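You operate a simulated robot arm through the tools that you are given. There is no shell and no other tool.

You are at the controls of a simulated robot arm. One attempt, no reset.

## Task
Close the coolant cart down: pump off, both pot valves shut, both gauges vented to zero.

The check looks at the end state, three seconds after you hand in, the way a careful person would. Anything else that was tipped, shoved, dropped, spilled or broken makes it a failure.

## Robot
A 7-joint arm with a two-finger parallel gripper, fixed in place. Base frame: the origin is at the foot of the arm, x ahead of it, y to its left, z up; the work surface is at about z = 0.645. Units: m, rad, N and s.
Its first joint turns from -2.601 to 2.601 rad. Payload 3.43 kg.
The TCP is the grasp point between the finger pads, 0.03 m short of the fingertips. In the tool frame z runs along the fingers and y along their closing line. Largest opening 0.094 m; finger width 0.028, thickness 0.01; the body of the gripper, 0.05 by 0.096 m, starts 0.055 m behind the TCP.
Orientation is told as [roll, pitch, yaw] about the base's x, y, z axes, in that order, counted from this pose: with the fingers straight down and closing along the base's y, the tool's x points along the base's -x, its y along +y and its z along -z.

## Interface
- The arm moves only by the tool servo_tool. Its argument "motion" is a list of rows, each an object (a shift or turn left out is 0, a gripper value left out holds the last) with "dp": the shift along the tool's x, y, z in m, a list of three; "dr": the turn, a rotation vector about the tool's x, y, z in rad, a list of three. In form: [{"dp": [dx, dy, dz], "dr": [ax, ay, az]}, ...]. A call has 1 to 20 rows; each row shifts and turns the commanded pose from where the row before left it, along the tool's axes as they then stand. "jaw" is the finger opening in m, from 0 to 0.094, set as the call begins (left out, the last holds). Each row takes 0.2 s and may step no farther than 0.05 m and 0.15 rad from the row before; otherwise, or with a gripper value out of range, the whole call is refused. A pose out of reach is approached as far as the arm can. The call stops where the force on the tool passes 40 N (or 10 N more than at its start, if that is more) or the arm is blocked; 0.2 s more then pass. Each finger travels about 0.045 m/s and halts on what it meets, pressing with about 24 N; the grip force reading is that of the motor and also rises with nothing between the fingers. The clock runs only during rows and for 0.2 s after the last one: add rows that do not move to give the fingers time. The reply holds the time, the measured pose of the TCP, the force on the tool along the base axes, the opening and the grip force, in the units named above and with some noise, with the torque about the TCP (base axes, N m) and any sound that the robot's microphone picked up.
- Cameras (640 x 400 px; columns grow to the right, rows downward): "scene" is fixed at [0.0497, 0.651, 1.4912]; the picture's right is [0.12, -0.99, 0.00], its down [-0.91, -0.11, -0.41] and it looks along [0.41, 0.05, -0.91] (base axes); focal length 214 px, centre (320, 200). "wrist" rides on the gripper at [0.076, 0.014, -0.102] in the tool frame; the picture's right is [-0.18, 0.98, 0.00], its down [-0.75, -0.14, -0.64] and it looks along [-0.63, -0.12, 0.77] (tool axes); focal length 243 px, centre (320, 200). There is no depth. A picture from a camera that has moved, and an enlarged one, comes with that camera's place and axes in the base frame and with its lens.
- capture(camera): a new picture of that camera. No time passes.
- inspect(camera, box): a new picture of the part [left, top, right, bottom] of that camera's present view, enlarged. No time passes.
- close_job(): hands the job in; it is judged then, once.

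Nothing tells you positions but the pictures and the camera data. Unless the task says otherwise, let go and move clear before handing in.

The tools are called by a JSON object that holds its "op" and its "data". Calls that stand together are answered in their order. servo_tool: Moves the arm, as the interface text tells. Its arguments: {"type":"object","properties":{"motion":{"type":"array","items":{"type":"object","properties":{"dp":{"type":"array","items":{"type":"number"}},"dr":{"type":"array","items":{"type":"number"}}}}},"jaw":{"type":"number"}},"required":["motion"]} The other tools are called the same way: capture (camera) takes a picture; inspect (camera, box) takes an enlarged picture of a part of a camera's view; close_job () hands the job in.

At the start:

```text
t: 0.0
tool_pos: [0.4214, 0.8924, 1.1259]
tcp_rot: [-0.001, 0.001, 0.0]
wrist_force: [-0.4, -1.0, 0.1]
ft_torque: [-0.04, -0.02, 0.02]
width: 0.094
grasp_force: 0.0
```

scene: 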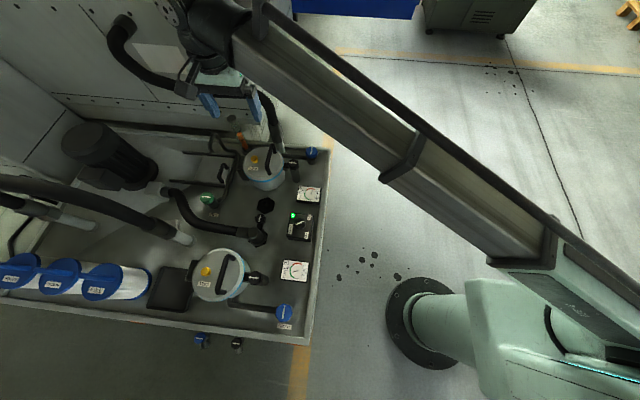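
wrist: 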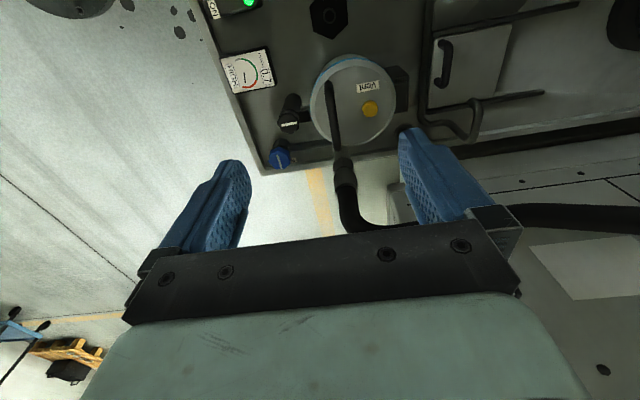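

I see a coolant cart with two pots, each with a lid with a yellow "vent" button, a valve knob, a gauge, and a switch panel with a green light between the gauges. I'll look closer before moving.

{"op": "inspect", "data": {"camera": "scene", "box": [180, 120, 340, 220]}}

{"op": "inspect", "data": {"camera": "scene", "box": [180, 200, 340, 300]}}

{"op": "inspect", "data": {"camera": "scene", "box": [140, 260, 320, 370]}}

{"op": "inspect", "data": {"camera": "wrist", "box": [200, 0, 440, 190]}}

```text
4.00 times, centred on (260, 170) of scene
camera zoom: at [0.0497, 0.651, 1.4912], right [0.12, -0.99, 0.0], down [-0.91, -0.11, -0.41], along [0.41, 0.05, -0.91], focal length 858 px, centre (560, 320)
```

zoom: 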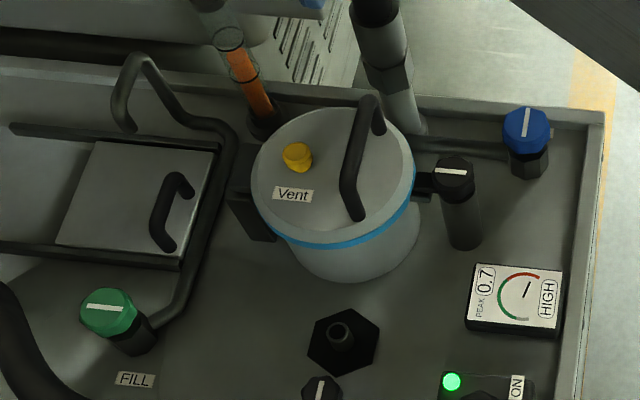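

```text
4.00 times, centred on (260, 250) of scene
camera zoom: at [0.0497, 0.651, 1.4912], right [0.12, -0.99, 0.0], down [-0.91, -0.11, -0.41], along [0.41, 0.05, -0.91], focal length 858 px, centre (560, 0)
```

zoom: 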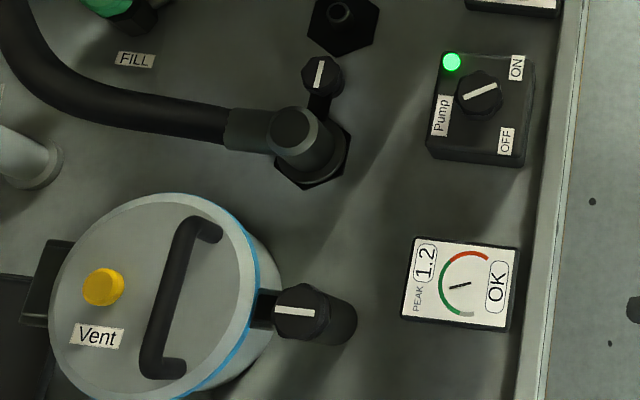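

```text
3.56 times, centred on (230, 315) of scene
camera zoom: at [0.0497, 0.651, 1.4912], right [0.12, -0.99, 0.0], down [-0.91, -0.11, -0.41], along [0.41, 0.05, -0.91], focal length 763 px, centre (640, -209)
```

zoom: 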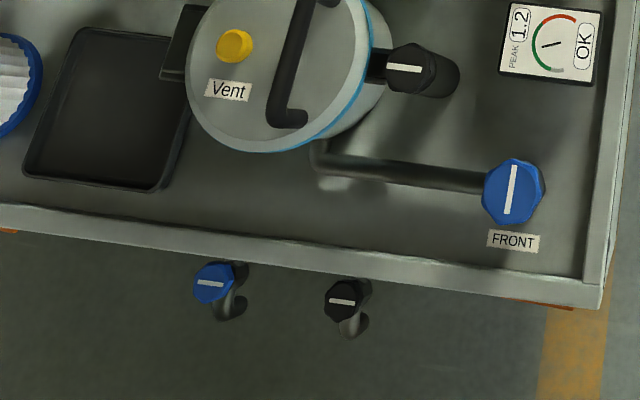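

```text
2.11 times, centred on (320, 95) of wrist
camera zoom: at [0.3461, 0.9076, 1.2289], right [0.18, 0.98, 0.0], down [0.75, -0.14, 0.64], along [0.63, -0.12, -0.77], focal length 511 px, centre (320, 421)
```

zoom: 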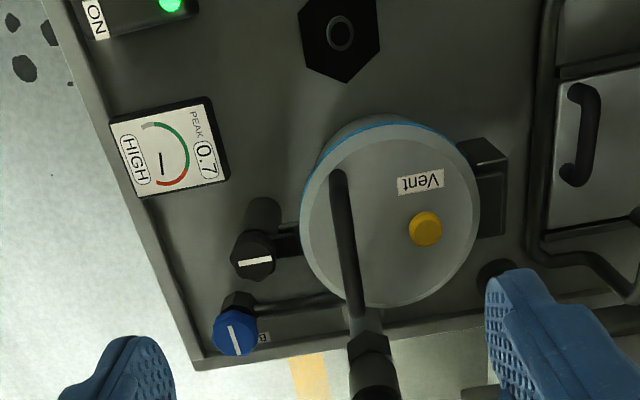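

The cart lies to the arm's left, with valve knobs, a pump switch and gauges along its near edge. I'll pull the arm back and yaw it so the wrist camera looks over the cart along +y.

{"op": "servo_tool", "data": {"motion": [{"dp": [0.03, -0.032, -0.002]}, {"dp": [0.03, -0.032, -0.002]}, {"dp": [0.03, -0.032, -0.002]}, {"dp": [0.03, -0.032, -0.002]}, {"dp": [0.03, -0.032, -0.002]}, {"dp": [0.03, -0.032, -0.002]}, {"dp": [0.03, -0.032, -0.002]}, {"dp": [0.03, -0.032, -0.002]}, {"dp": [0.03, -0.032, -0.002]}, {"dr": [0, 0, -0.15]}, {"dr": [0, 0, -0.15]}, {"dr": [0, 0, -0.15]}, {"dr": [0, 0, -0.15]}, {"dr": [0, 0, -0.15]}, {"dr": [0, 0, -0.15]}, {"dr": [0, 0, -0.15]}, {"dr": [0, 0, -0.15]}, {"dr": [0, 0, -0.15]}, {"dr": [0, 0, -0.15]}]}}

{"op": "capture", "data": {"camera": "wrist"}}

{"op": "capture", "data": {"camera": "scene"}}

```text
t: 3.7
tool_pos: [0.1553, 0.627, 1.1033]
tcp_rot: [0.002, -0.015, 1.208]
wrist_force: [-1.2, 1.5, -1.2]
ft_torque: [-0.03, -0.12, -0.06]
width: 0.0941
grasp_force: 0.0
out of reach, approached as far as the arm can: row 7, 8, 9, 10
stopped in row 18: the force on the tool passed its limit at 52 N (the readings are from after the stop); the commanded pose is now the measured one
```

```text
taken
camera wrist: at [0.1162, 0.5591, 1.2052], right [-0.85, 0.52, 0.01], down [0.4, 0.64, 0.65], along [0.34, 0.56, -0.76], focal length 243 px, centre (320, 200)
```

wrist: 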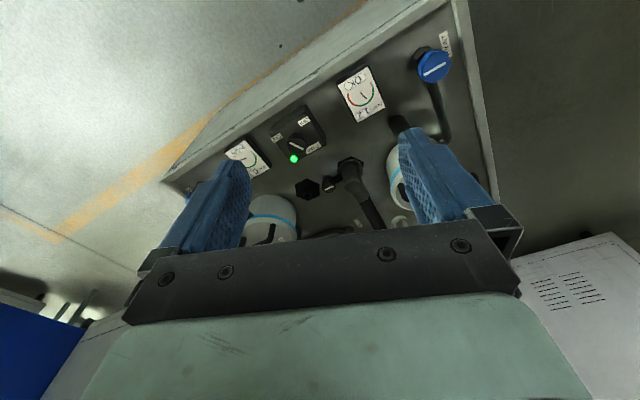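

```text
taken
```

scene: 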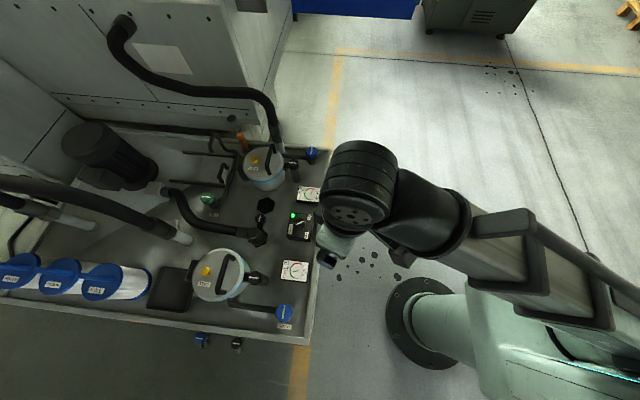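

The arm was at its inner reach limit, and it stopped there with nothing touched. I'll inspect this view closely.

{"op": "inspect", "data": {"camera": "wrist", "box": [320, 20, 500, 150]}}

{"op": "inspect", "data": {"camera": "wrist", "box": [210, 90, 410, 240]}}

{"op": "inspect", "data": {"camera": "scene", "box": [230, 130, 330, 200]}}

{"op": "inspect", "data": {"camera": "scene", "box": [180, 325, 260, 365]}}

```text
3.08 times, centred on (410, 85) of wrist
camera zoom: at [0.1162, 0.5591, 1.2052], right [-0.85, 0.52, 0.01], down [0.4, 0.64, 0.65], along [0.34, 0.56, -0.76], focal length 746 px, centre (43, 554)
```

zoom: 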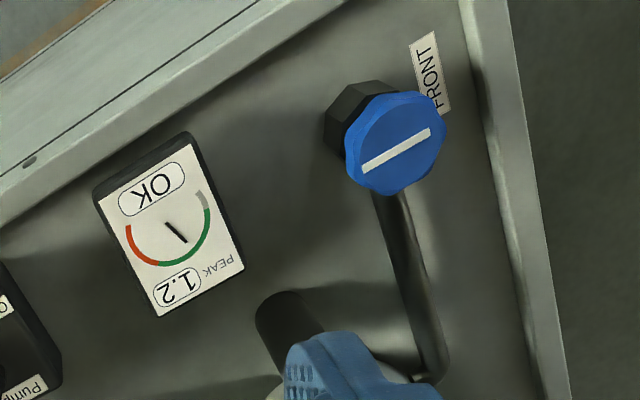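

```text
2.67 times, centred on (310, 165) of wrist
camera zoom: at [0.1162, 0.5591, 1.2052], right [-0.85, 0.52, 0.01], down [0.4, 0.64, 0.65], along [0.34, 0.56, -0.76], focal length 647 px, centre (347, 293)
```

zoom: 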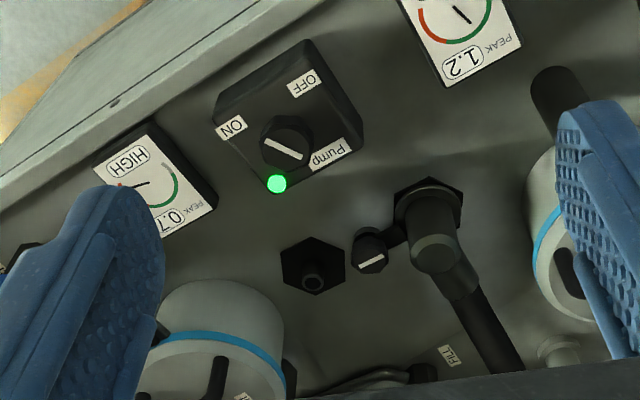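

```text
5.71 times, centred on (280, 165) of scene
camera zoom: at [0.0497, 0.651, 1.4912], right [0.12, -0.99, 0.0], down [-0.91, -0.11, -0.41], along [0.41, 0.05, -0.91], focal length 1226 px, centre (549, 400)
```

zoom: 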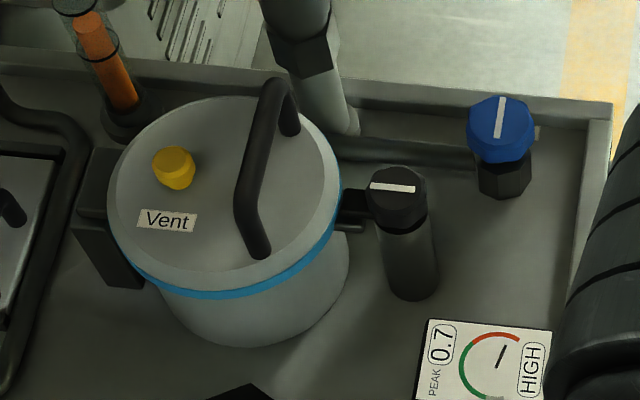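

```text
8.00 times, centred on (220, 345) of scene
camera zoom: at [0.0497, 0.651, 1.4912], right [0.12, -0.99, 0.0], down [-0.91, -0.11, -0.41], along [0.41, 0.05, -0.91], focal length 1716 px, centre (1120, -960)
```

zoom: 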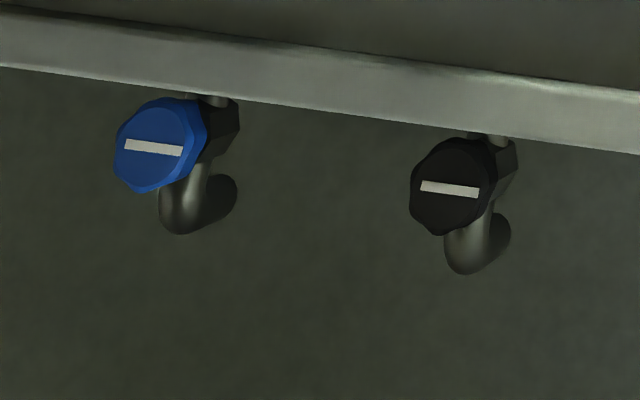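

Blue FRONT/back valves are piped to the pots. The black knobs at the pots look like lid clamps, opposite the hinges. The pump knob is near (0.291, 0.755, 0.72). I'll move above it for a better look.

{"op": "servo_tool", "data": {"motion": [{"dp": [-0.028, -0.0136, 0.025]}, {"dp": [-0.028, -0.0136, 0.025]}, {"dp": [-0.028, -0.0136, 0.025]}, {"dp": [-0.028, -0.0136, 0.025]}, {"dp": [-0.028, -0.0136, 0.025]}, {"dp": [-0.028, -0.0136, 0.025]}, {"dr": [0, 0, 0.125]}, {"dr": [0, 0, 0.125]}, {"dr": [0, 0, 0.125]}, {"dr": [0, 0, 0.125]}, {}]}}

{"op": "capture", "data": {"camera": "wrist"}}

{"op": "capture", "data": {"camera": "scene"}}

```text
t: 6.1
tool_pos: [0.2941, 0.7574, 0.9551]
tcp_rot: [0.01, -0.013, 0.706]
wrist_force: [0.4, -0.1, -0.6]
ft_torque: [-0.03, 0.0, 0.01]
width: 0.0941
grasp_force: 0.0
```

```text
taken
camera wrist: at [0.2259, 0.7164, 1.0584], right [-0.5, 0.87, 0.01], down [0.66, 0.37, 0.65], along [0.56, 0.33, -0.76], focal length 243 px, centre (320, 200)
```

wrist: 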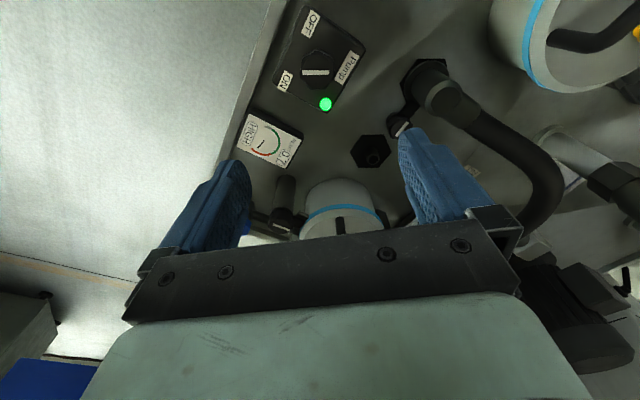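

```text
taken
```

scene: 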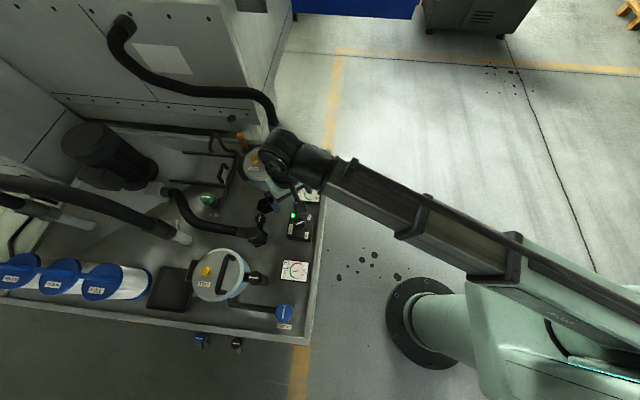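

{"op": "inspect", "data": {"camera": "wrist", "box": [240, 0, 400, 100]}}

{"op": "inspect", "data": {"camera": "wrist", "box": [230, 90, 330, 170]}}

{"op": "inspect", "data": {"camera": "scene", "box": [260, 200, 340, 250]}}

```text
4.00 times, centred on (320, 50) of wrist
camera zoom: at [0.2259, 0.7164, 1.0584], right [-0.5, 0.87, 0.01], down [0.66, 0.37, 0.65], along [0.56, 0.33, -0.76], focal length 970 px, centre (320, 800)
```

zoom: 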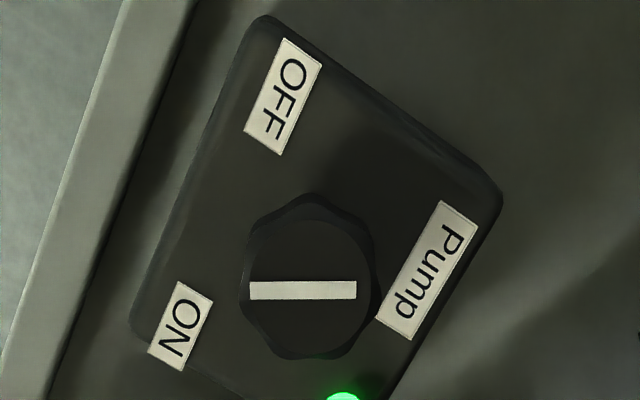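

```text
5.00 times, centred on (280, 130) of wrist
camera zoom: at [0.2259, 0.7164, 1.0584], right [-0.5, 0.87, 0.01], down [0.66, 0.37, 0.65], along [0.56, 0.33, -0.76], focal length 1213 px, centre (520, 550)
```

zoom: 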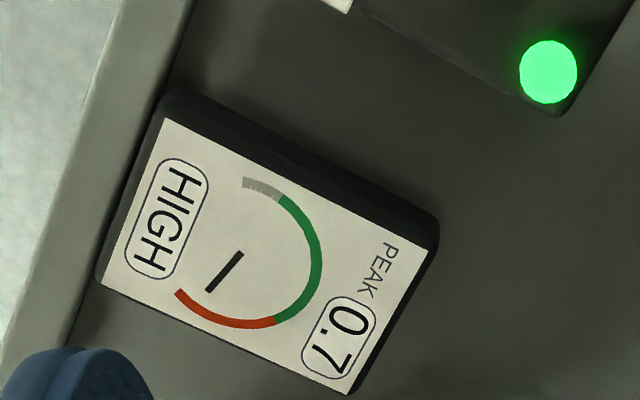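

```text
8.00 times, centred on (300, 225) of scene
camera zoom: at [0.0497, 0.651, 1.4912], right [0.12, -0.99, 0.0], down [-0.91, -0.11, -0.41], along [0.41, 0.05, -0.91], focal length 1716 px, centre (480, 0)
```

zoom: 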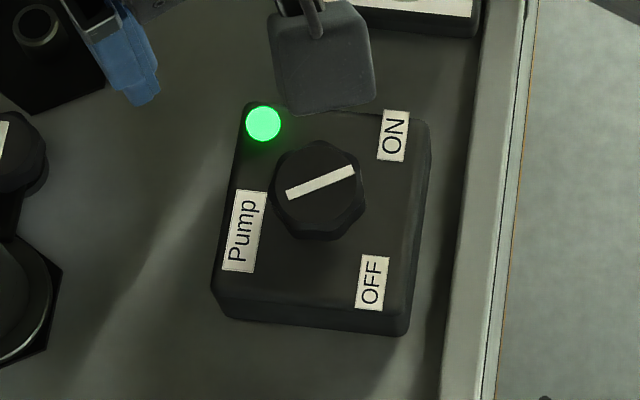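

The pump knob is at about (0.292, 0.755, 0.72). The LED is green, so the pump is on, and OFF is clockwise seen from above. I'll square up the tool and come down closer.

{"op": "servo_tool", "data": {"motion": [{"dr": [-0.001, 0.0164, 0]}, {"dp": [0.0004, 0.0001, 0.031]}, {"dp": [0.0004, 0.0001, 0.031]}, {"dp": [0.0004, 0.0001, 0.031]}, {"dp": [0.0004, 0.0001, 0.031]}, {"dp": [0.0004, 0.0001, 0.031]}, {}]}}

{"op": "capture", "data": {"camera": "wrist"}}

{"op": "inspect", "data": {"camera": "scene", "box": [240, 180, 340, 250]}}

```text
t: 7.7
tool_pos: [0.29, 0.7591, 0.7996]
tcp_rot: [0.011, 0.003, 0.709]
wrist_force: [-1.1, -1.0, -0.9]
ft_torque: [0.04, -0.01, 0.01]
width: 0.0938
grasp_force: 0.0
```

```text
taken
camera wrist: at [0.2246, 0.719, 0.9046], right [-0.5, 0.87, 0.01], down [0.67, 0.38, 0.64], along [0.55, 0.33, -0.77], focal length 243 px, centre (320, 200)
```

wrist: 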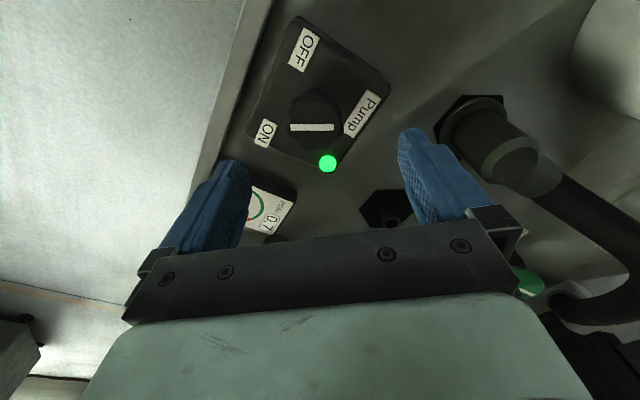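

```text
5.71 times, centred on (290, 215) of scene
camera zoom: at [0.0497, 0.651, 1.4912], right [0.12, -0.99, 0.0], down [-0.91, -0.11, -0.41], along [0.41, 0.05, -0.91], focal length 1226 px, centre (491, 114)
```

zoom: 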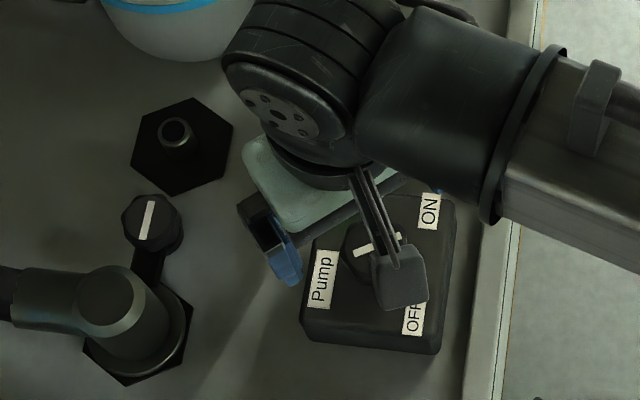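

The knob sits about 5 mm to one side of the tool axis. I'll shift over and go down until the fingers straddle it.

{"op": "servo_tool", "data": {"motion": [{"dp": [0.0003, -0.0055, 0], "dr": [0.011, -0.003, 0]}, {"dp": [0, 0, 0.02]}, {"dp": [0, 0, 0.02]}, {"dp": [0, 0, 0.013]}, {}]}}

{"op": "capture", "data": {"camera": "wrist"}}

```text
t: 8.9
tool_pos: [0.2926, 0.7529, 0.7472]
tcp_rot: [-0.001, 0.0, 0.709]
wrist_force: [-0.1, -0.5, -0.1]
ft_torque: [-0.01, -0.02, -0.06]
width: 0.094
grasp_force: 0.0
```

```text
taken
camera wrist: at [0.2262, 0.7144, 0.851], right [-0.5, 0.87, 0.0], down [0.66, 0.38, 0.64], along [0.56, 0.32, -0.77], focal length 243 px, centre (320, 200)
```

wrist: 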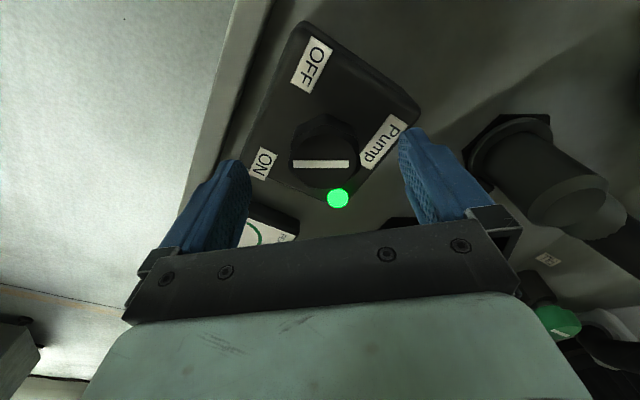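

The knob is centered between the fingers, with its top near 0.72 and the box top near 0.695. I'll lower another 13 mm and close.

{"op": "servo_tool", "data": {"motion": [{"dp": [0, 0, 0.007]}, {"dp": [0, 0, 0.006]}, {}]}}

{"op": "servo_tool", "data": {"motion": [{}, {}, {}, {}], "jaw": 0.03}}

{"op": "capture", "data": {"camera": "wrist"}}

```text
t: 9.7
tool_pos: [0.2917, 0.7545, 0.7344]
tcp_rot: [0.0, 0.002, 0.708]
wrist_force: [0.3, 0.2, 0.1]
ft_torque: [0.0, 0.0, 0.02]
width: 0.0939
grasp_force: 0.1
```

```text
t: 10.7
tool_pos: [0.2904, 0.7548, 0.7337]
tcp_rot: [0.002, 0.003, 0.708]
wrist_force: [-13.1, 14.3, -1.2]
ft_torque: [0.3, 0.16, -0.06]
width: 0.0435
grasp_force: 34.6
```

```text
taken
camera wrist: at [0.2247, 0.7164, 0.8379], right [-0.5, 0.87, 0.0], down [0.67, 0.38, 0.64], along [0.55, 0.32, -0.77], focal length 243 px, centre (320, 200)
```

wrist: 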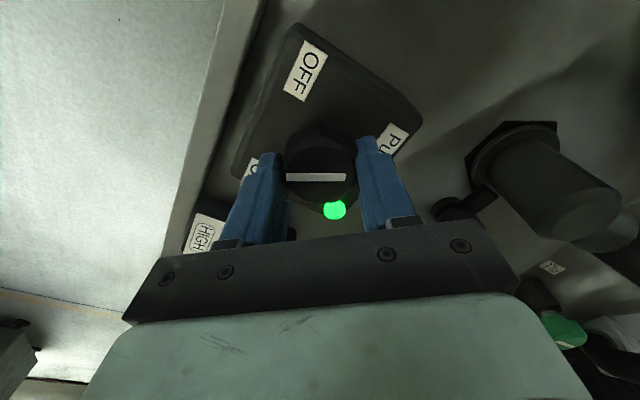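

The fingers are on the knob (43.5 mm) with about 19 N of side force, so it's slightly off-centre. I'll nudge to balance before turning.

{"op": "servo_tool", "data": {"motion": [{"dp": [0, 0.002, 0]}, {}]}}

```text
t: 11.3
tool_pos: [0.2903, 0.756, 0.7346]
tcp_rot: [0.0, 0.002, 0.708]
wrist_force: [-5.6, 11.4, -0.7]
ft_torque: [0.35, 0.98, -0.11]
width: 0.0434
grasp_force: 45.3
```

{"op": "servo_tool", "data": {"motion": [{"dp": [0, 0.003, 0]}, {}]}}

```text
t: 11.9
tool_pos: [0.2918, 0.756, 0.7338]
tcp_rot: [-0.005, -0.001, 0.709]
wrist_force: [11.5, -6.8, -3.4]
ft_torque: [0.3, 0.27, -0.12]
width: 0.0429
grasp_force: 45.2
```

{"op": "servo_tool", "data": {"motion": [{"dp": [0, -0.0015, 0]}, {"dr": [0, 0, 0.08]}, {"dr": [0, 0, 0.08]}, {"dr": [0, 0, 0.08]}, {}]}}

{"op": "capture", "data": {"camera": "wrist"}}

```text
t: 13.1
tool_pos: [0.2912, 0.7549, 0.7346]
tcp_rot: [0.0, 0.003, 0.469]
wrist_force: [9.1, -7.5, -3.3]
ft_torque: [-0.1, -0.87, 0.07]
width: 0.0435
grasp_force: 44.6
```

```text
taken
camera wrist: at [0.2171, 0.7338, 0.838], right [-0.28, 0.96, 0.0], down [0.74, 0.21, 0.64], along [0.62, 0.18, -0.77], focal length 243 px, centre (320, 200)
```

wrist: 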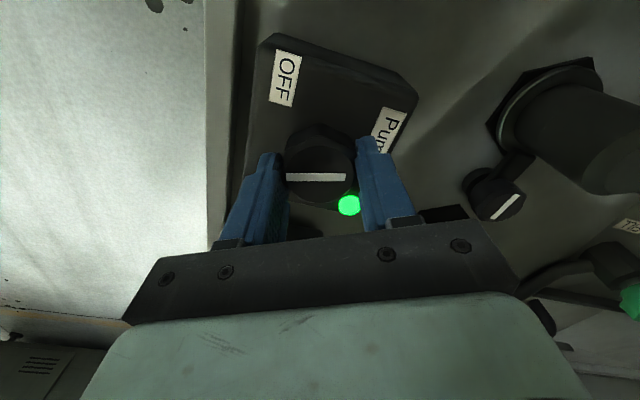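

The knob turns with the gripper. I'll keep going clockwise.

{"op": "servo_tool", "data": {"motion": [{"dr": [0, 0, 0.08]}, {"dr": [0, 0, 0.08]}, {"dr": [0, 0, 0.08]}, {"dr": [0, 0, 0.08]}, {"dr": [0, 0, 0.08]}, {}]}}

{"op": "capture", "data": {"camera": "wrist"}}

```text
t: 14.5
tool_pos: [0.291, 0.7546, 0.7341]
tcp_rot: [-0.002, -0.001, 0.069]
wrist_force: [17.7, -9.2, 10.8]
ft_torque: [-0.32, 0.64, -0.04]
width: 0.0433
grasp_force: 45.8
```

```text
taken
camera wrist: at [0.2146, 0.7642, 0.838], right [0.12, 0.99, 0.0], down [0.76, -0.09, 0.64], along [0.64, -0.08, -0.77], focal length 243 px, centre (320, 200)
```

wrist: 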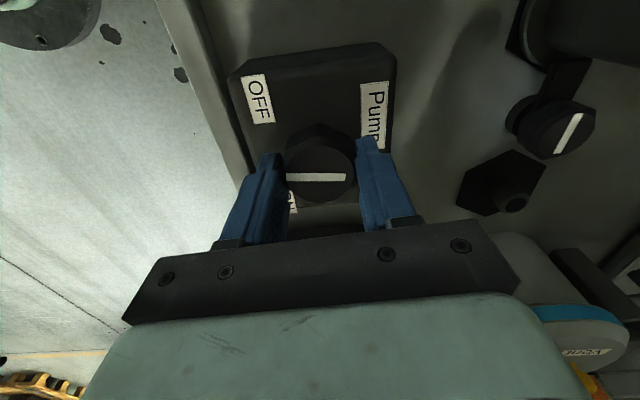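

{"op": "servo_tool", "data": {"motion": [{"dp": [-0.002, -0.001, -0.0005]}, {"dr": [0, 0, 0.08]}, {"dr": [0, 0, 0.08]}, {"dr": [0, 0, 0.08]}, {"dr": [0, 0, 0.08]}, {"dr": [0, 0, 0.08]}, {}]}}

{"op": "capture", "data": {"camera": "wrist"}}

{"op": "inspect", "data": {"camera": "scene", "box": [240, 180, 340, 250]}}

```text
t: 16.1
tool_pos: [0.2901, 0.7547, 0.7347]
tcp_rot: [-0.001, 0.004, -0.331]
wrist_force: [-16.1, -4.4, -8.9]
ft_torque: [0.74, 1.19, -0.03]
width: 0.0432
grasp_force: 44.9
```

```text
taken
camera wrist: at [0.2246, 0.7931, 0.8382], right [0.49, 0.87, 0.0], down [0.67, -0.38, 0.64], along [0.56, -0.32, -0.77], focal length 243 px, centre (320, 200)
```

wrist: 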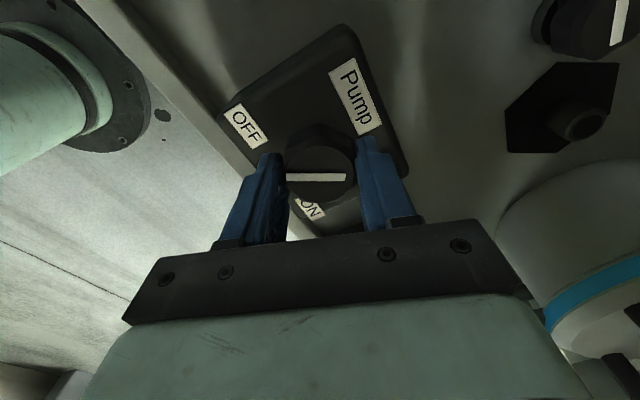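

```text
5.71 times, centred on (290, 215) of scene
camera zoom: at [0.0497, 0.651, 1.4912], right [0.12, -0.99, 0.0], down [-0.91, -0.11, -0.41], along [0.41, 0.05, -0.91], focal length 1226 px, centre (491, 114)
```

zoom: 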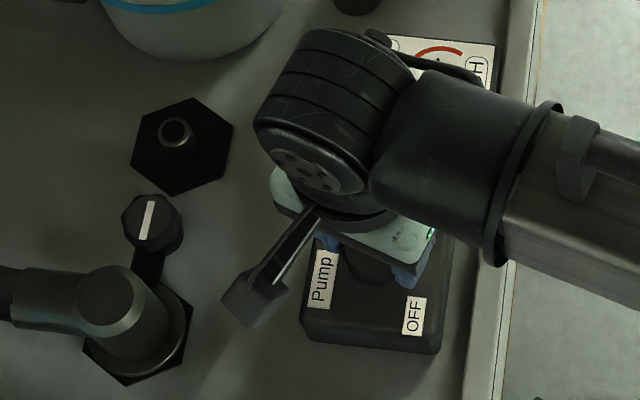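

{"op": "servo_tool", "data": {"motion": [{"dp": [0.0013, -0.0005, 0.0005]}, {"dr": [0, 0, 0.08]}, {"dr": [0, 0, 0.08]}, {"dr": [0, 0, 0.08]}, {}]}}

{"op": "capture", "data": {"camera": "wrist"}}

```text
t: 17.3
tool_pos: [0.2922, 0.7532, 0.7348]
tcp_rot: [0.0, -0.004, -0.572]
wrist_force: [3.7, -5.4, 1.2]
ft_torque: [-0.29, -0.53, 0.76]
width: 0.0438
grasp_force: 44.7
```

```text
taken
camera wrist: at [0.2361, 0.8072, 0.8378], right [0.69, 0.73, 0.0], down [0.56, -0.53, 0.64], along [0.47, -0.44, -0.77], focal length 243 px, centre (320, 200)
```

wrist: 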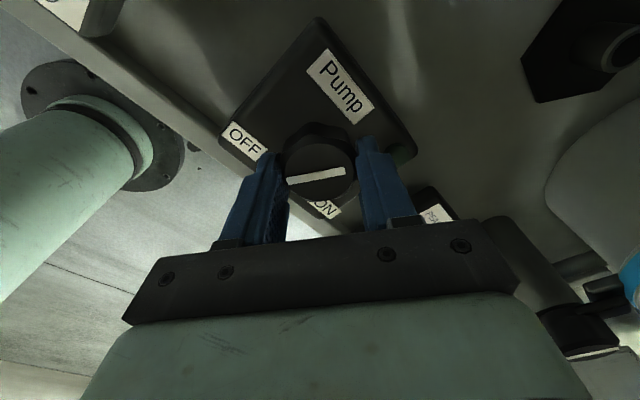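

The torque rose and the knob stopped following, so it has reached its end stop. I'll release and lift to check the lamp.

{"op": "servo_tool", "data": {"motion": [{}, {}, {}, {}, {}, {"dp": [0, 0, -0.02]}, {"dp": [0, 0, -0.03]}, {"dp": [0, 0, -0.04]}, {"dp": [0, 0, -0.04]}, {"dp": [0, 0, -0.04]}, {}], "jaw": 0.094}}

{"op": "capture", "data": {"camera": "wrist"}}

{"op": "capture", "data": {"camera": "scene"}}

```text
t: 19.7
tool_pos: [0.2919, 0.7553, 0.9025]
tcp_rot: [-0.002, 0.001, -0.57]
wrist_force: [0.2, 0.2, -0.4]
ft_torque: [-0.04, 0.04, 0.02]
width: 0.0939
grasp_force: 0.0
```

```text
taken
camera wrist: at [0.2357, 0.8077, 1.0057], right [0.69, 0.73, 0.0], down [0.56, -0.53, 0.64], along [0.47, -0.44, -0.77], focal length 243 px, centre (320, 200)
```

wrist: 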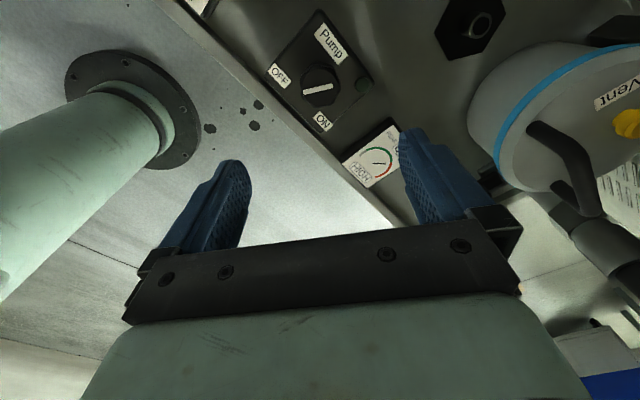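

```text
taken
```

scene: 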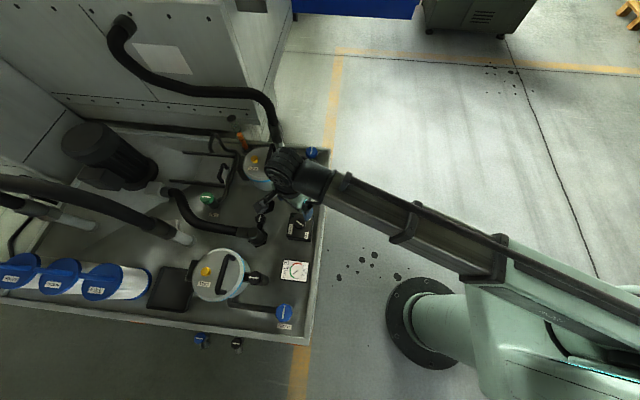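

The pump lamp is now dark. I'll look at the gauges, and at what looks like a posted notice near the rear pot.

{"op": "inspect", "data": {"camera": "wrist", "box": [560, 130, 640, 230]}}

{"op": "inspect", "data": {"camera": "wrist", "box": [260, 0, 420, 200]}}

{"op": "inspect", "data": {"camera": "scene", "box": [260, 240, 330, 290]}}

```text
4.00 times, centred on (600, 180) of wrist
camera zoom: at [0.2357, 0.8077, 1.0057], right [0.69, 0.73, 0.0], down [0.56, -0.53, 0.64], along [0.47, -0.44, -0.77], focal length 970 px, centre (-800, 280)
```

zoom: 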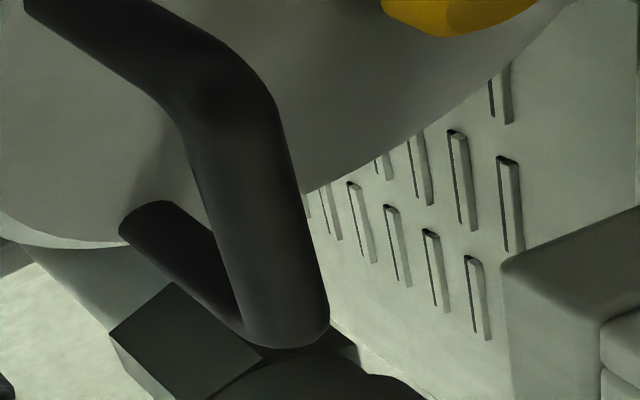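

```text
2.00 times, centred on (340, 100) of wrist
camera zoom: at [0.2357, 0.8077, 1.0057], right [0.69, 0.73, 0.0], down [0.56, -0.53, 0.64], along [0.47, -0.44, -0.77], focal length 485 px, centre (280, 400)
```

zoom: 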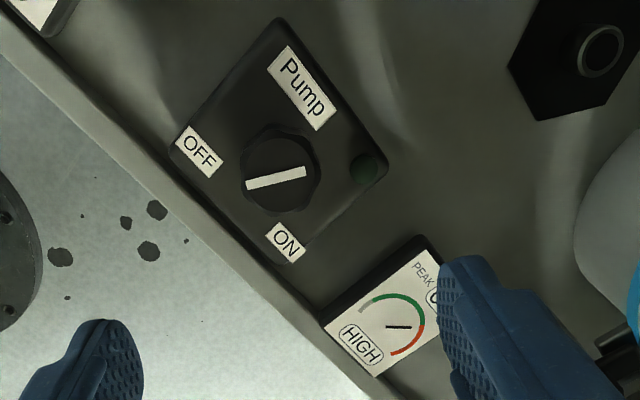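

```text
8.00 times, centred on (295, 265) of scene
camera zoom: at [0.0497, 0.651, 1.4912], right [0.12, -0.99, 0.0], down [-0.91, -0.11, -0.41], along [0.41, 0.05, -0.91], focal length 1716 px, centre (520, -320)
```

zoom: 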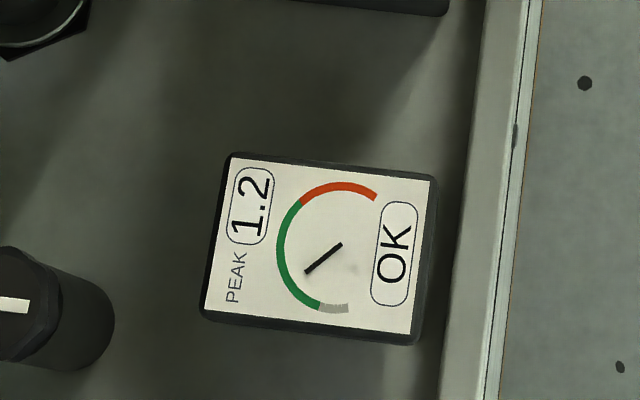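

The pump is off and both needles are already drifting down. Next is the FRONT valve, the blue knob near (-0.010, 0.762, 0.706), so I'll go above it with the gripper wound up for a clockwise turn.

{"op": "servo_tool", "data": {"motion": [{"dr": [0, 0, -0.1475]}, {"dr": [0, 0, -0.1475]}, {"dr": [0, 0, -0.1475]}, {"dr": [0, 0, -0.1475]}, {"dr": [0, 0, -0.1475]}, {"dr": [0, 0, -0.1475]}, {"dr": [0, 0, -0.1475]}, {"dr": [0, 0, -0.1475]}, {"dr": [0, 0, -0.1475]}, {"dr": [0, 0, -0.1475]}, {"dr": [0, 0, -0.1475]}, {"dr": [0, 0, -0.1475]}, {"dp": [0.015, 0.0405, 0]}, {"dp": [0.015, 0.0405, 0]}, {"dp": [0.015, 0.0405, 0]}, {"dp": [0.015, 0.0405, 0]}, {"dp": [0.015, 0.0405, 0]}, {"dp": [0.015, 0.0405, 0]}, {"dp": [0.015, 0.0405, 0]}, {}]}}

{"op": "capture", "data": {"camera": "wrist"}}

{"op": "capture", "data": {"camera": "scene"}}

```text
t: 23.9
tool_pos: [-0.012, 0.7579, 0.9044]
tcp_rot: [-0.001, 0.001, 1.199]
wrist_force: [-0.9, 0.1, -0.2]
ft_torque: [-0.02, 0.0, 0.0]
width: 0.0941
grasp_force: 0.0
```

```text
taken
camera wrist: at [-0.052, 0.6926, 1.0084], right [-0.85, 0.53, 0.0], down [0.41, 0.65, 0.64], along [0.34, 0.54, -0.77], focal length 243 px, centre (320, 200)
```

wrist: 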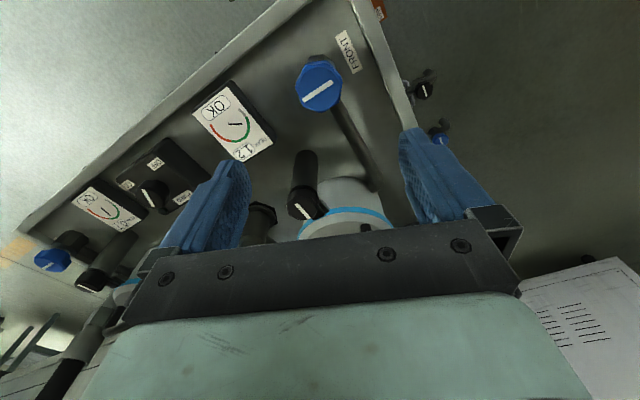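

```text
taken
```

scene: 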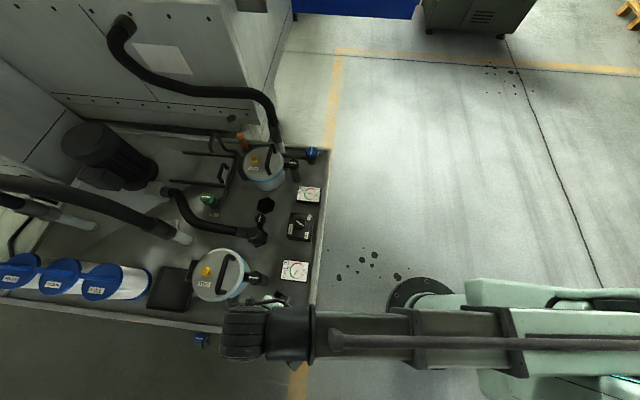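

{"op": "inspect", "data": {"camera": "wrist", "box": [180, 30, 400, 170]}}

{"op": "inspect", "data": {"camera": "wrist", "box": [30, 150, 200, 290]}}

{"op": "inspect", "data": {"camera": "scene", "box": [250, 140, 330, 290]}}

```text
2.86 times, centred on (290, 100) of wrist
camera zoom: at [-0.052, 0.6926, 1.0084], right [-0.85, 0.53, 0.0], down [0.41, 0.65, 0.64], along [0.34, 0.54, -0.77], focal length 693 px, centre (406, 486)
```

zoom: 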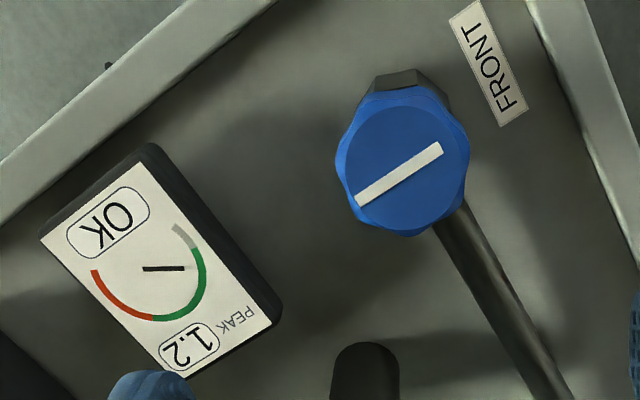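

```text
2.86 times, centred on (115, 220) of wrist
camera zoom: at [-0.052, 0.6926, 1.0084], right [-0.85, 0.53, 0.0], down [0.41, 0.65, 0.64], along [0.34, 0.54, -0.77], focal length 693 px, centre (906, 143)
```

zoom: 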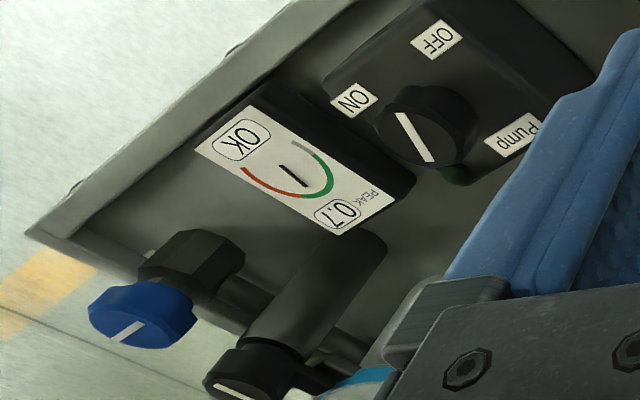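

```text
2.67 times, centred on (290, 215) of scene
camera zoom: at [0.0497, 0.651, 1.4912], right [0.12, -0.99, 0.0], down [-0.91, -0.11, -0.41], along [0.41, 0.05, -0.91], focal length 572 px, centre (400, 160)
```

zoom: 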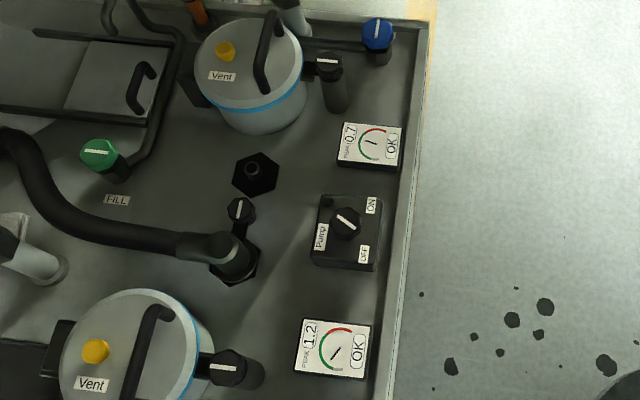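

Both gauges now read OK and are decaying. I'll descend to just above the FRONT valve knob to refine its position.

{"op": "servo_tool", "data": {"motion": [{"dp": [-0.0024, -0.0033, 0.025]}, {"dp": [0, 0, 0.04]}, {"dp": [0, 0, 0.04]}, {}]}}

{"op": "capture", "data": {"camera": "wrist"}}

{"op": "inspect", "data": {"camera": "scene", "box": [220, 260, 340, 340]}}

```text
t: 24.9
tool_pos: [-0.0085, 0.7593, 0.7996]
tcp_rot: [0.0, 0.001, 1.199]
wrist_force: [0.3, -0.3, 0.6]
ft_torque: [0.04, 0.02, 0.0]
width: 0.0941
grasp_force: 0.1
```

```text
taken
camera wrist: at [-0.0475, 0.6939, 0.902], right [-0.85, 0.53, 0.0], down [0.41, 0.65, 0.64], along [0.34, 0.54, -0.77], focal length 243 px, centre (320, 200)
```

wrist: 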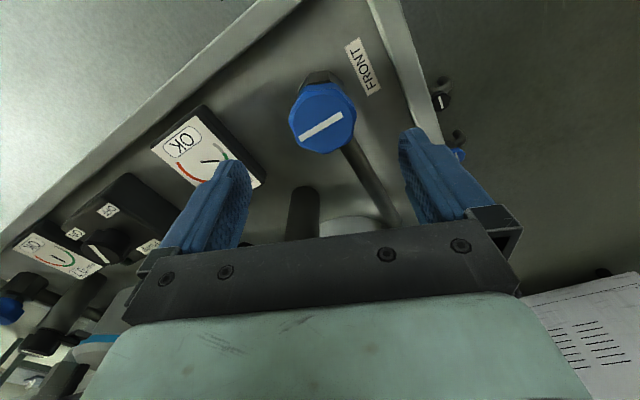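

```text
5.00 times, centred on (280, 300) of scene
camera zoom: at [0.0497, 0.651, 1.4912], right [0.12, -0.99, 0.0], down [-0.91, -0.11, -0.41], along [0.41, 0.05, -0.91], focal length 1072 px, centre (520, -300)
```

zoom: 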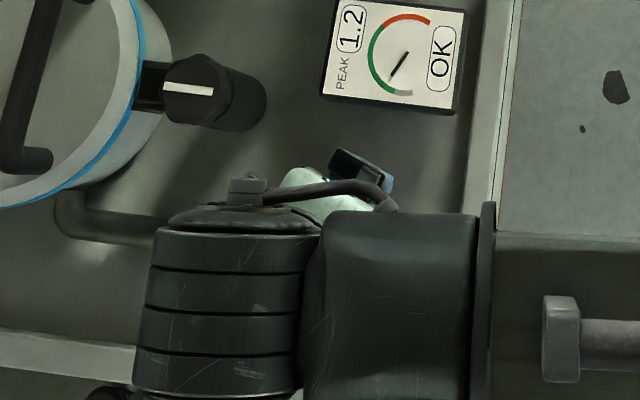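

{"op": "servo_tool", "data": {"motion": [{"dp": [0, 0, 0.03]}, {"dp": [0, 0, 0.025]}, {}]}}

{"op": "capture", "data": {"camera": "wrist"}}

```text
t: 25.7
tool_pos: [-0.0085, 0.7606, 0.7453]
tcp_rot: [0.001, 0.001, 1.199]
wrist_force: [-0.5, -0.2, -0.3]
ft_torque: [0.01, -0.03, 0.0]
width: 0.094
grasp_force: 0.0
```

```text
taken
camera wrist: at [-0.0489, 0.6951, 0.8485], right [-0.85, 0.53, 0.0], down [0.41, 0.65, 0.64], along [0.34, 0.54, -0.77], focal length 243 px, centre (320, 200)
```

wrist: 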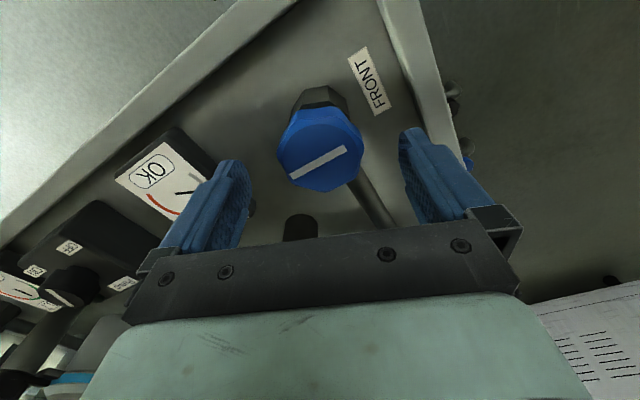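

{"op": "servo_tool", "data": {"motion": [{"dp": [0, 0, 0.006]}, {"dp": [0, 0, 0.006]}, {}]}}

{"op": "servo_tool", "data": {"motion": [{}, {}, {}, {}], "jaw": 0.035}}

{"op": "capture", "data": {"camera": "wrist"}}

```text
t: 26.5
tool_pos: [-0.0083, 0.7616, 0.7315]
tcp_rot: [-0.001, 0.0, 1.199]
wrist_force: [-0.5, 0.2, 0.7]
ft_torque: [-0.02, 0.01, -0.01]
width: 0.094
grasp_force: 0.1
```

```text
t: 27.5
tool_pos: [-0.009, 0.7599, 0.7324]
tcp_rot: [0.002, 0.002, 1.198]
wrist_force: [-10.3, 3.0, 0.4]
ft_torque: [0.09, 0.12, 0.0]
width: 0.052
grasp_force: 41.6
```

```text
taken
camera wrist: at [-0.0494, 0.6952, 0.8357], right [-0.85, 0.53, 0.0], down [0.41, 0.65, 0.64], along [0.34, 0.55, -0.77], focal length 243 px, centre (320, 200)
```

wrist: 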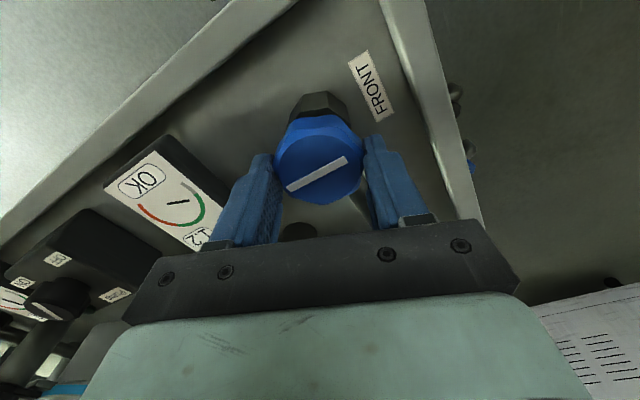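

Gripped at 52 mm. I'll balance the side force and test a small clockwise turn.

{"op": "servo_tool", "data": {"motion": [{"dp": [0, 0.0012, 0]}, {"dr": [0, 0, 0.06]}, {"dr": [0, 0, 0.06]}, {"dr": [0, 0, 0.06]}, {}]}}

{"op": "capture", "data": {"camera": "wrist"}}

```text
t: 28.7
tool_pos: [-0.009, 0.762, 0.7327]
tcp_rot: [0.0, 0.004, 1.018]
wrist_force: [-12.8, -6.6, -19.3]
ft_torque: [0.54, 0.64, -0.02]
width: 0.0516
grasp_force: 45.5
```

```text
taken
camera wrist: at [-0.0605, 0.7039, 0.8359], right [-0.74, 0.67, 0.0], down [0.52, 0.57, 0.64], along [0.43, 0.47, -0.77], focal length 243 px, centre (320, 200)
```

wrist: 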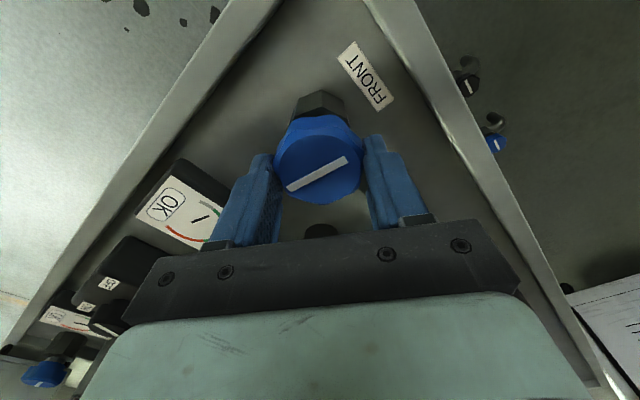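

It turns freely clockwise, so it was not shut. I'll continue closing in steps, trimming the side forces.

{"op": "servo_tool", "data": {"motion": [{"dp": [0.0008, 0.0005, 0.001]}, {"dr": [0, 0, 0.07]}, {"dr": [0, 0, 0.07]}, {"dr": [0, 0, 0.07]}, {"dr": [0, 0, 0.07]}, {}]}}

{"op": "capture", "data": {"camera": "wrist"}}

```text
t: 30.1
tool_pos: [-0.0088, 0.761, 0.7333]
tcp_rot: [-0.001, -0.001, 0.735]
wrist_force: [5.0, -1.6, 4.9]
ft_torque: [-0.51, 0.49, 0.0]
width: 0.0516
grasp_force: 45.2
```

```text
taken
camera wrist: at [-0.0744, 0.72, 0.8356], right [-0.52, 0.85, 0.0], down [0.65, 0.4, 0.64], along [0.55, 0.34, -0.77], focal length 243 px, centre (320, 200)
```

wrist: 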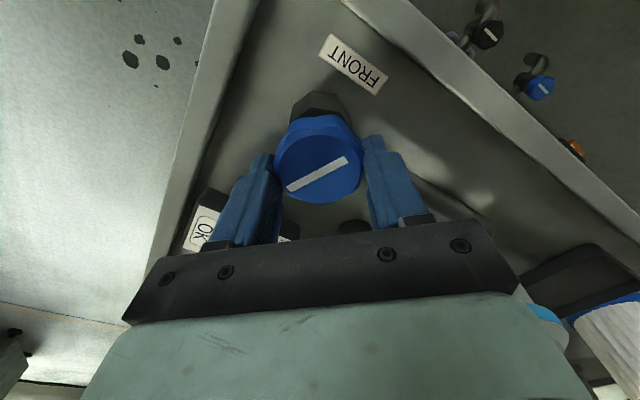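

{"op": "servo_tool", "data": {"motion": [{"dr": [0, 0, 0.07]}, {"dr": [0, 0, 0.07]}, {"dr": [0, 0, 0.07]}, {"dr": [0, 0, 0.07]}, {"dr": [0, 0, 0.07]}, {"dr": [0, 0, 0.07]}, {}]}}

{"op": "capture", "data": {"camera": "wrist"}}

```text
t: 31.7
tool_pos: [-0.0083, 0.7606, 0.7323]
tcp_rot: [-0.002, -0.001, 0.316]
wrist_force: [10.1, -1.6, 26.0]
ft_torque: [-0.26, -0.68, -0.01]
width: 0.0517
grasp_force: 45.0
```

```text
taken
camera wrist: at [-0.085, 0.7501, 0.8357], right [-0.13, 0.99, 0.0], down [0.76, 0.1, 0.64], along [0.64, 0.08, -0.77], focal length 243 px, centre (320, 200)
```

wrist: 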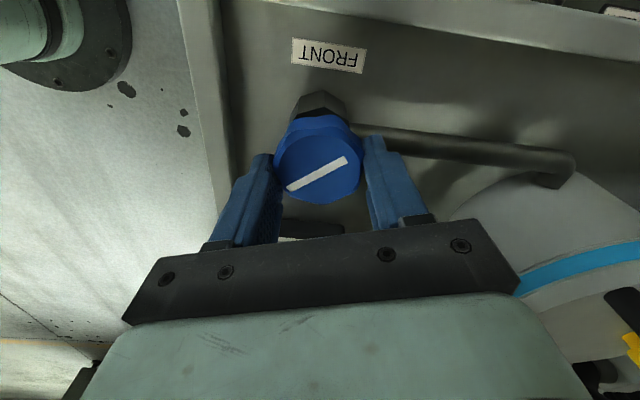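

{"op": "servo_tool", "data": {"motion": [{"dp": [-0.0008, -0.0003, -0.0012]}, {"dr": [0, 0, 0.07]}, {"dr": [0, 0, 0.07]}, {"dr": [0, 0, 0.07]}, {"dr": [0, 0, 0.07]}, {}]}}

{"op": "capture", "data": {"camera": "wrist"}}

```text
t: 33.1
tool_pos: [-0.0083, 0.7594, 0.7316]
tcp_rot: [-0.002, 0.001, 0.038]
wrist_force: [-1.4, -11.0, -18.6]
ft_torque: [0.46, 0.12, 0.0]
width: 0.0514
grasp_force: 44.5
```

```text
taken
camera wrist: at [-0.0845, 0.7717, 0.8357], right [0.15, 0.99, 0.0], down [0.76, -0.11, 0.64], along [0.63, -0.1, -0.77], focal length 243 px, centre (320, 200)
```

wrist: 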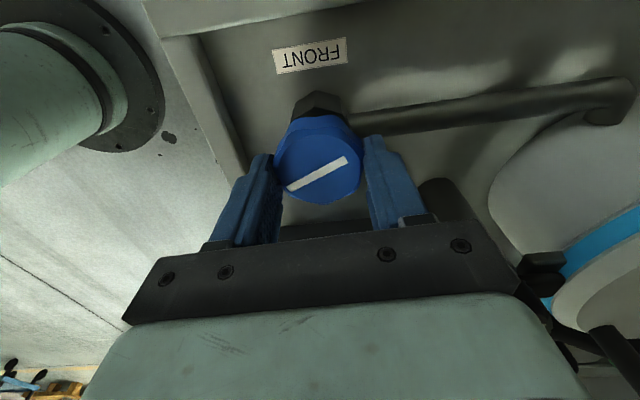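

{"op": "servo_tool", "data": {"motion": [{"dp": [0, -0.0006, 0.0007]}, {"dr": [0, 0, 0.07]}, {"dr": [0, 0, 0.07]}, {"dr": [0, 0, 0.07]}, {"dr": [0, 0, 0.07]}, {}]}}

{"op": "capture", "data": {"camera": "wrist"}}

```text
t: 34.5
tool_pos: [-0.0083, 0.7604, 0.7324]
tcp_rot: [-0.001, 0.0, -0.243]
wrist_force: [-4.6, -10.3, -13.2]
ft_torque: [0.43, 0.46, -0.01]
width: 0.0516
grasp_force: 44.8
```

```text
taken
camera wrist: at [-0.0786, 0.792, 0.8357], right [0.41, 0.91, 0.0], down [0.7, -0.32, 0.64], along [0.58, -0.27, -0.77], focal length 243 px, centre (320, 200)
```

wrist: 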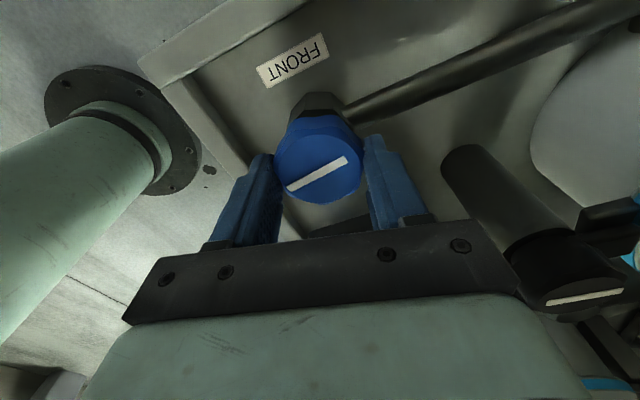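

{"op": "servo_tool", "data": {"motion": [{"dp": [0, -0.0006, 0.0006]}, {"dr": [0, 0, 0.06]}, {"dr": [0, 0, 0.06]}, {"dr": [0, 0, 0.06]}, {}]}}

{"op": "capture", "data": {"camera": "wrist"}}

{"op": "inspect", "data": {"camera": "scene", "box": [250, 140, 330, 290]}}

```text
t: 35.7
tool_pos: [-0.0094, 0.7591, 0.7309]
tcp_rot: [0.0, -0.001, -0.421]
wrist_force: [2.1, -4.2, 3.7]
ft_torque: [0.02, -0.34, 0.69]
width: 0.0515
grasp_force: 45.3
```

```text
taken
camera wrist: at [-0.0717, 0.8036, 0.8356], right [0.57, 0.82, 0.0], down [0.63, -0.44, 0.64], along [0.53, -0.37, -0.77], focal length 243 px, centre (320, 200)
```

wrist: 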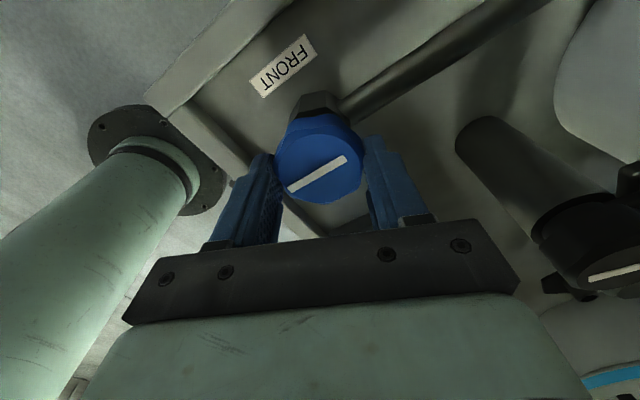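

```text
2.67 times, centred on (290, 215) of scene
camera zoom: at [0.0497, 0.651, 1.4912], right [0.12, -0.99, 0.0], down [-0.91, -0.11, -0.41], along [0.41, 0.05, -0.91], focal length 572 px, centre (400, 160)
```

zoom: 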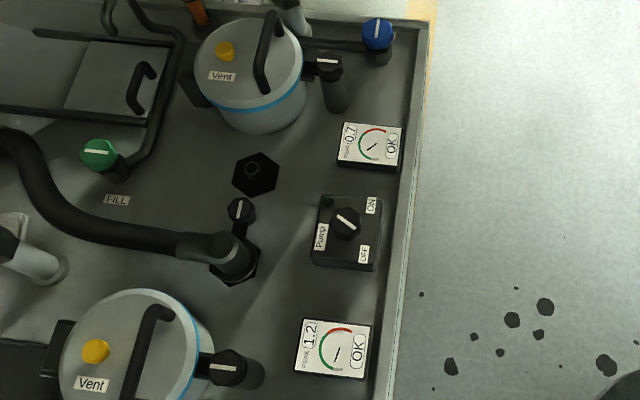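

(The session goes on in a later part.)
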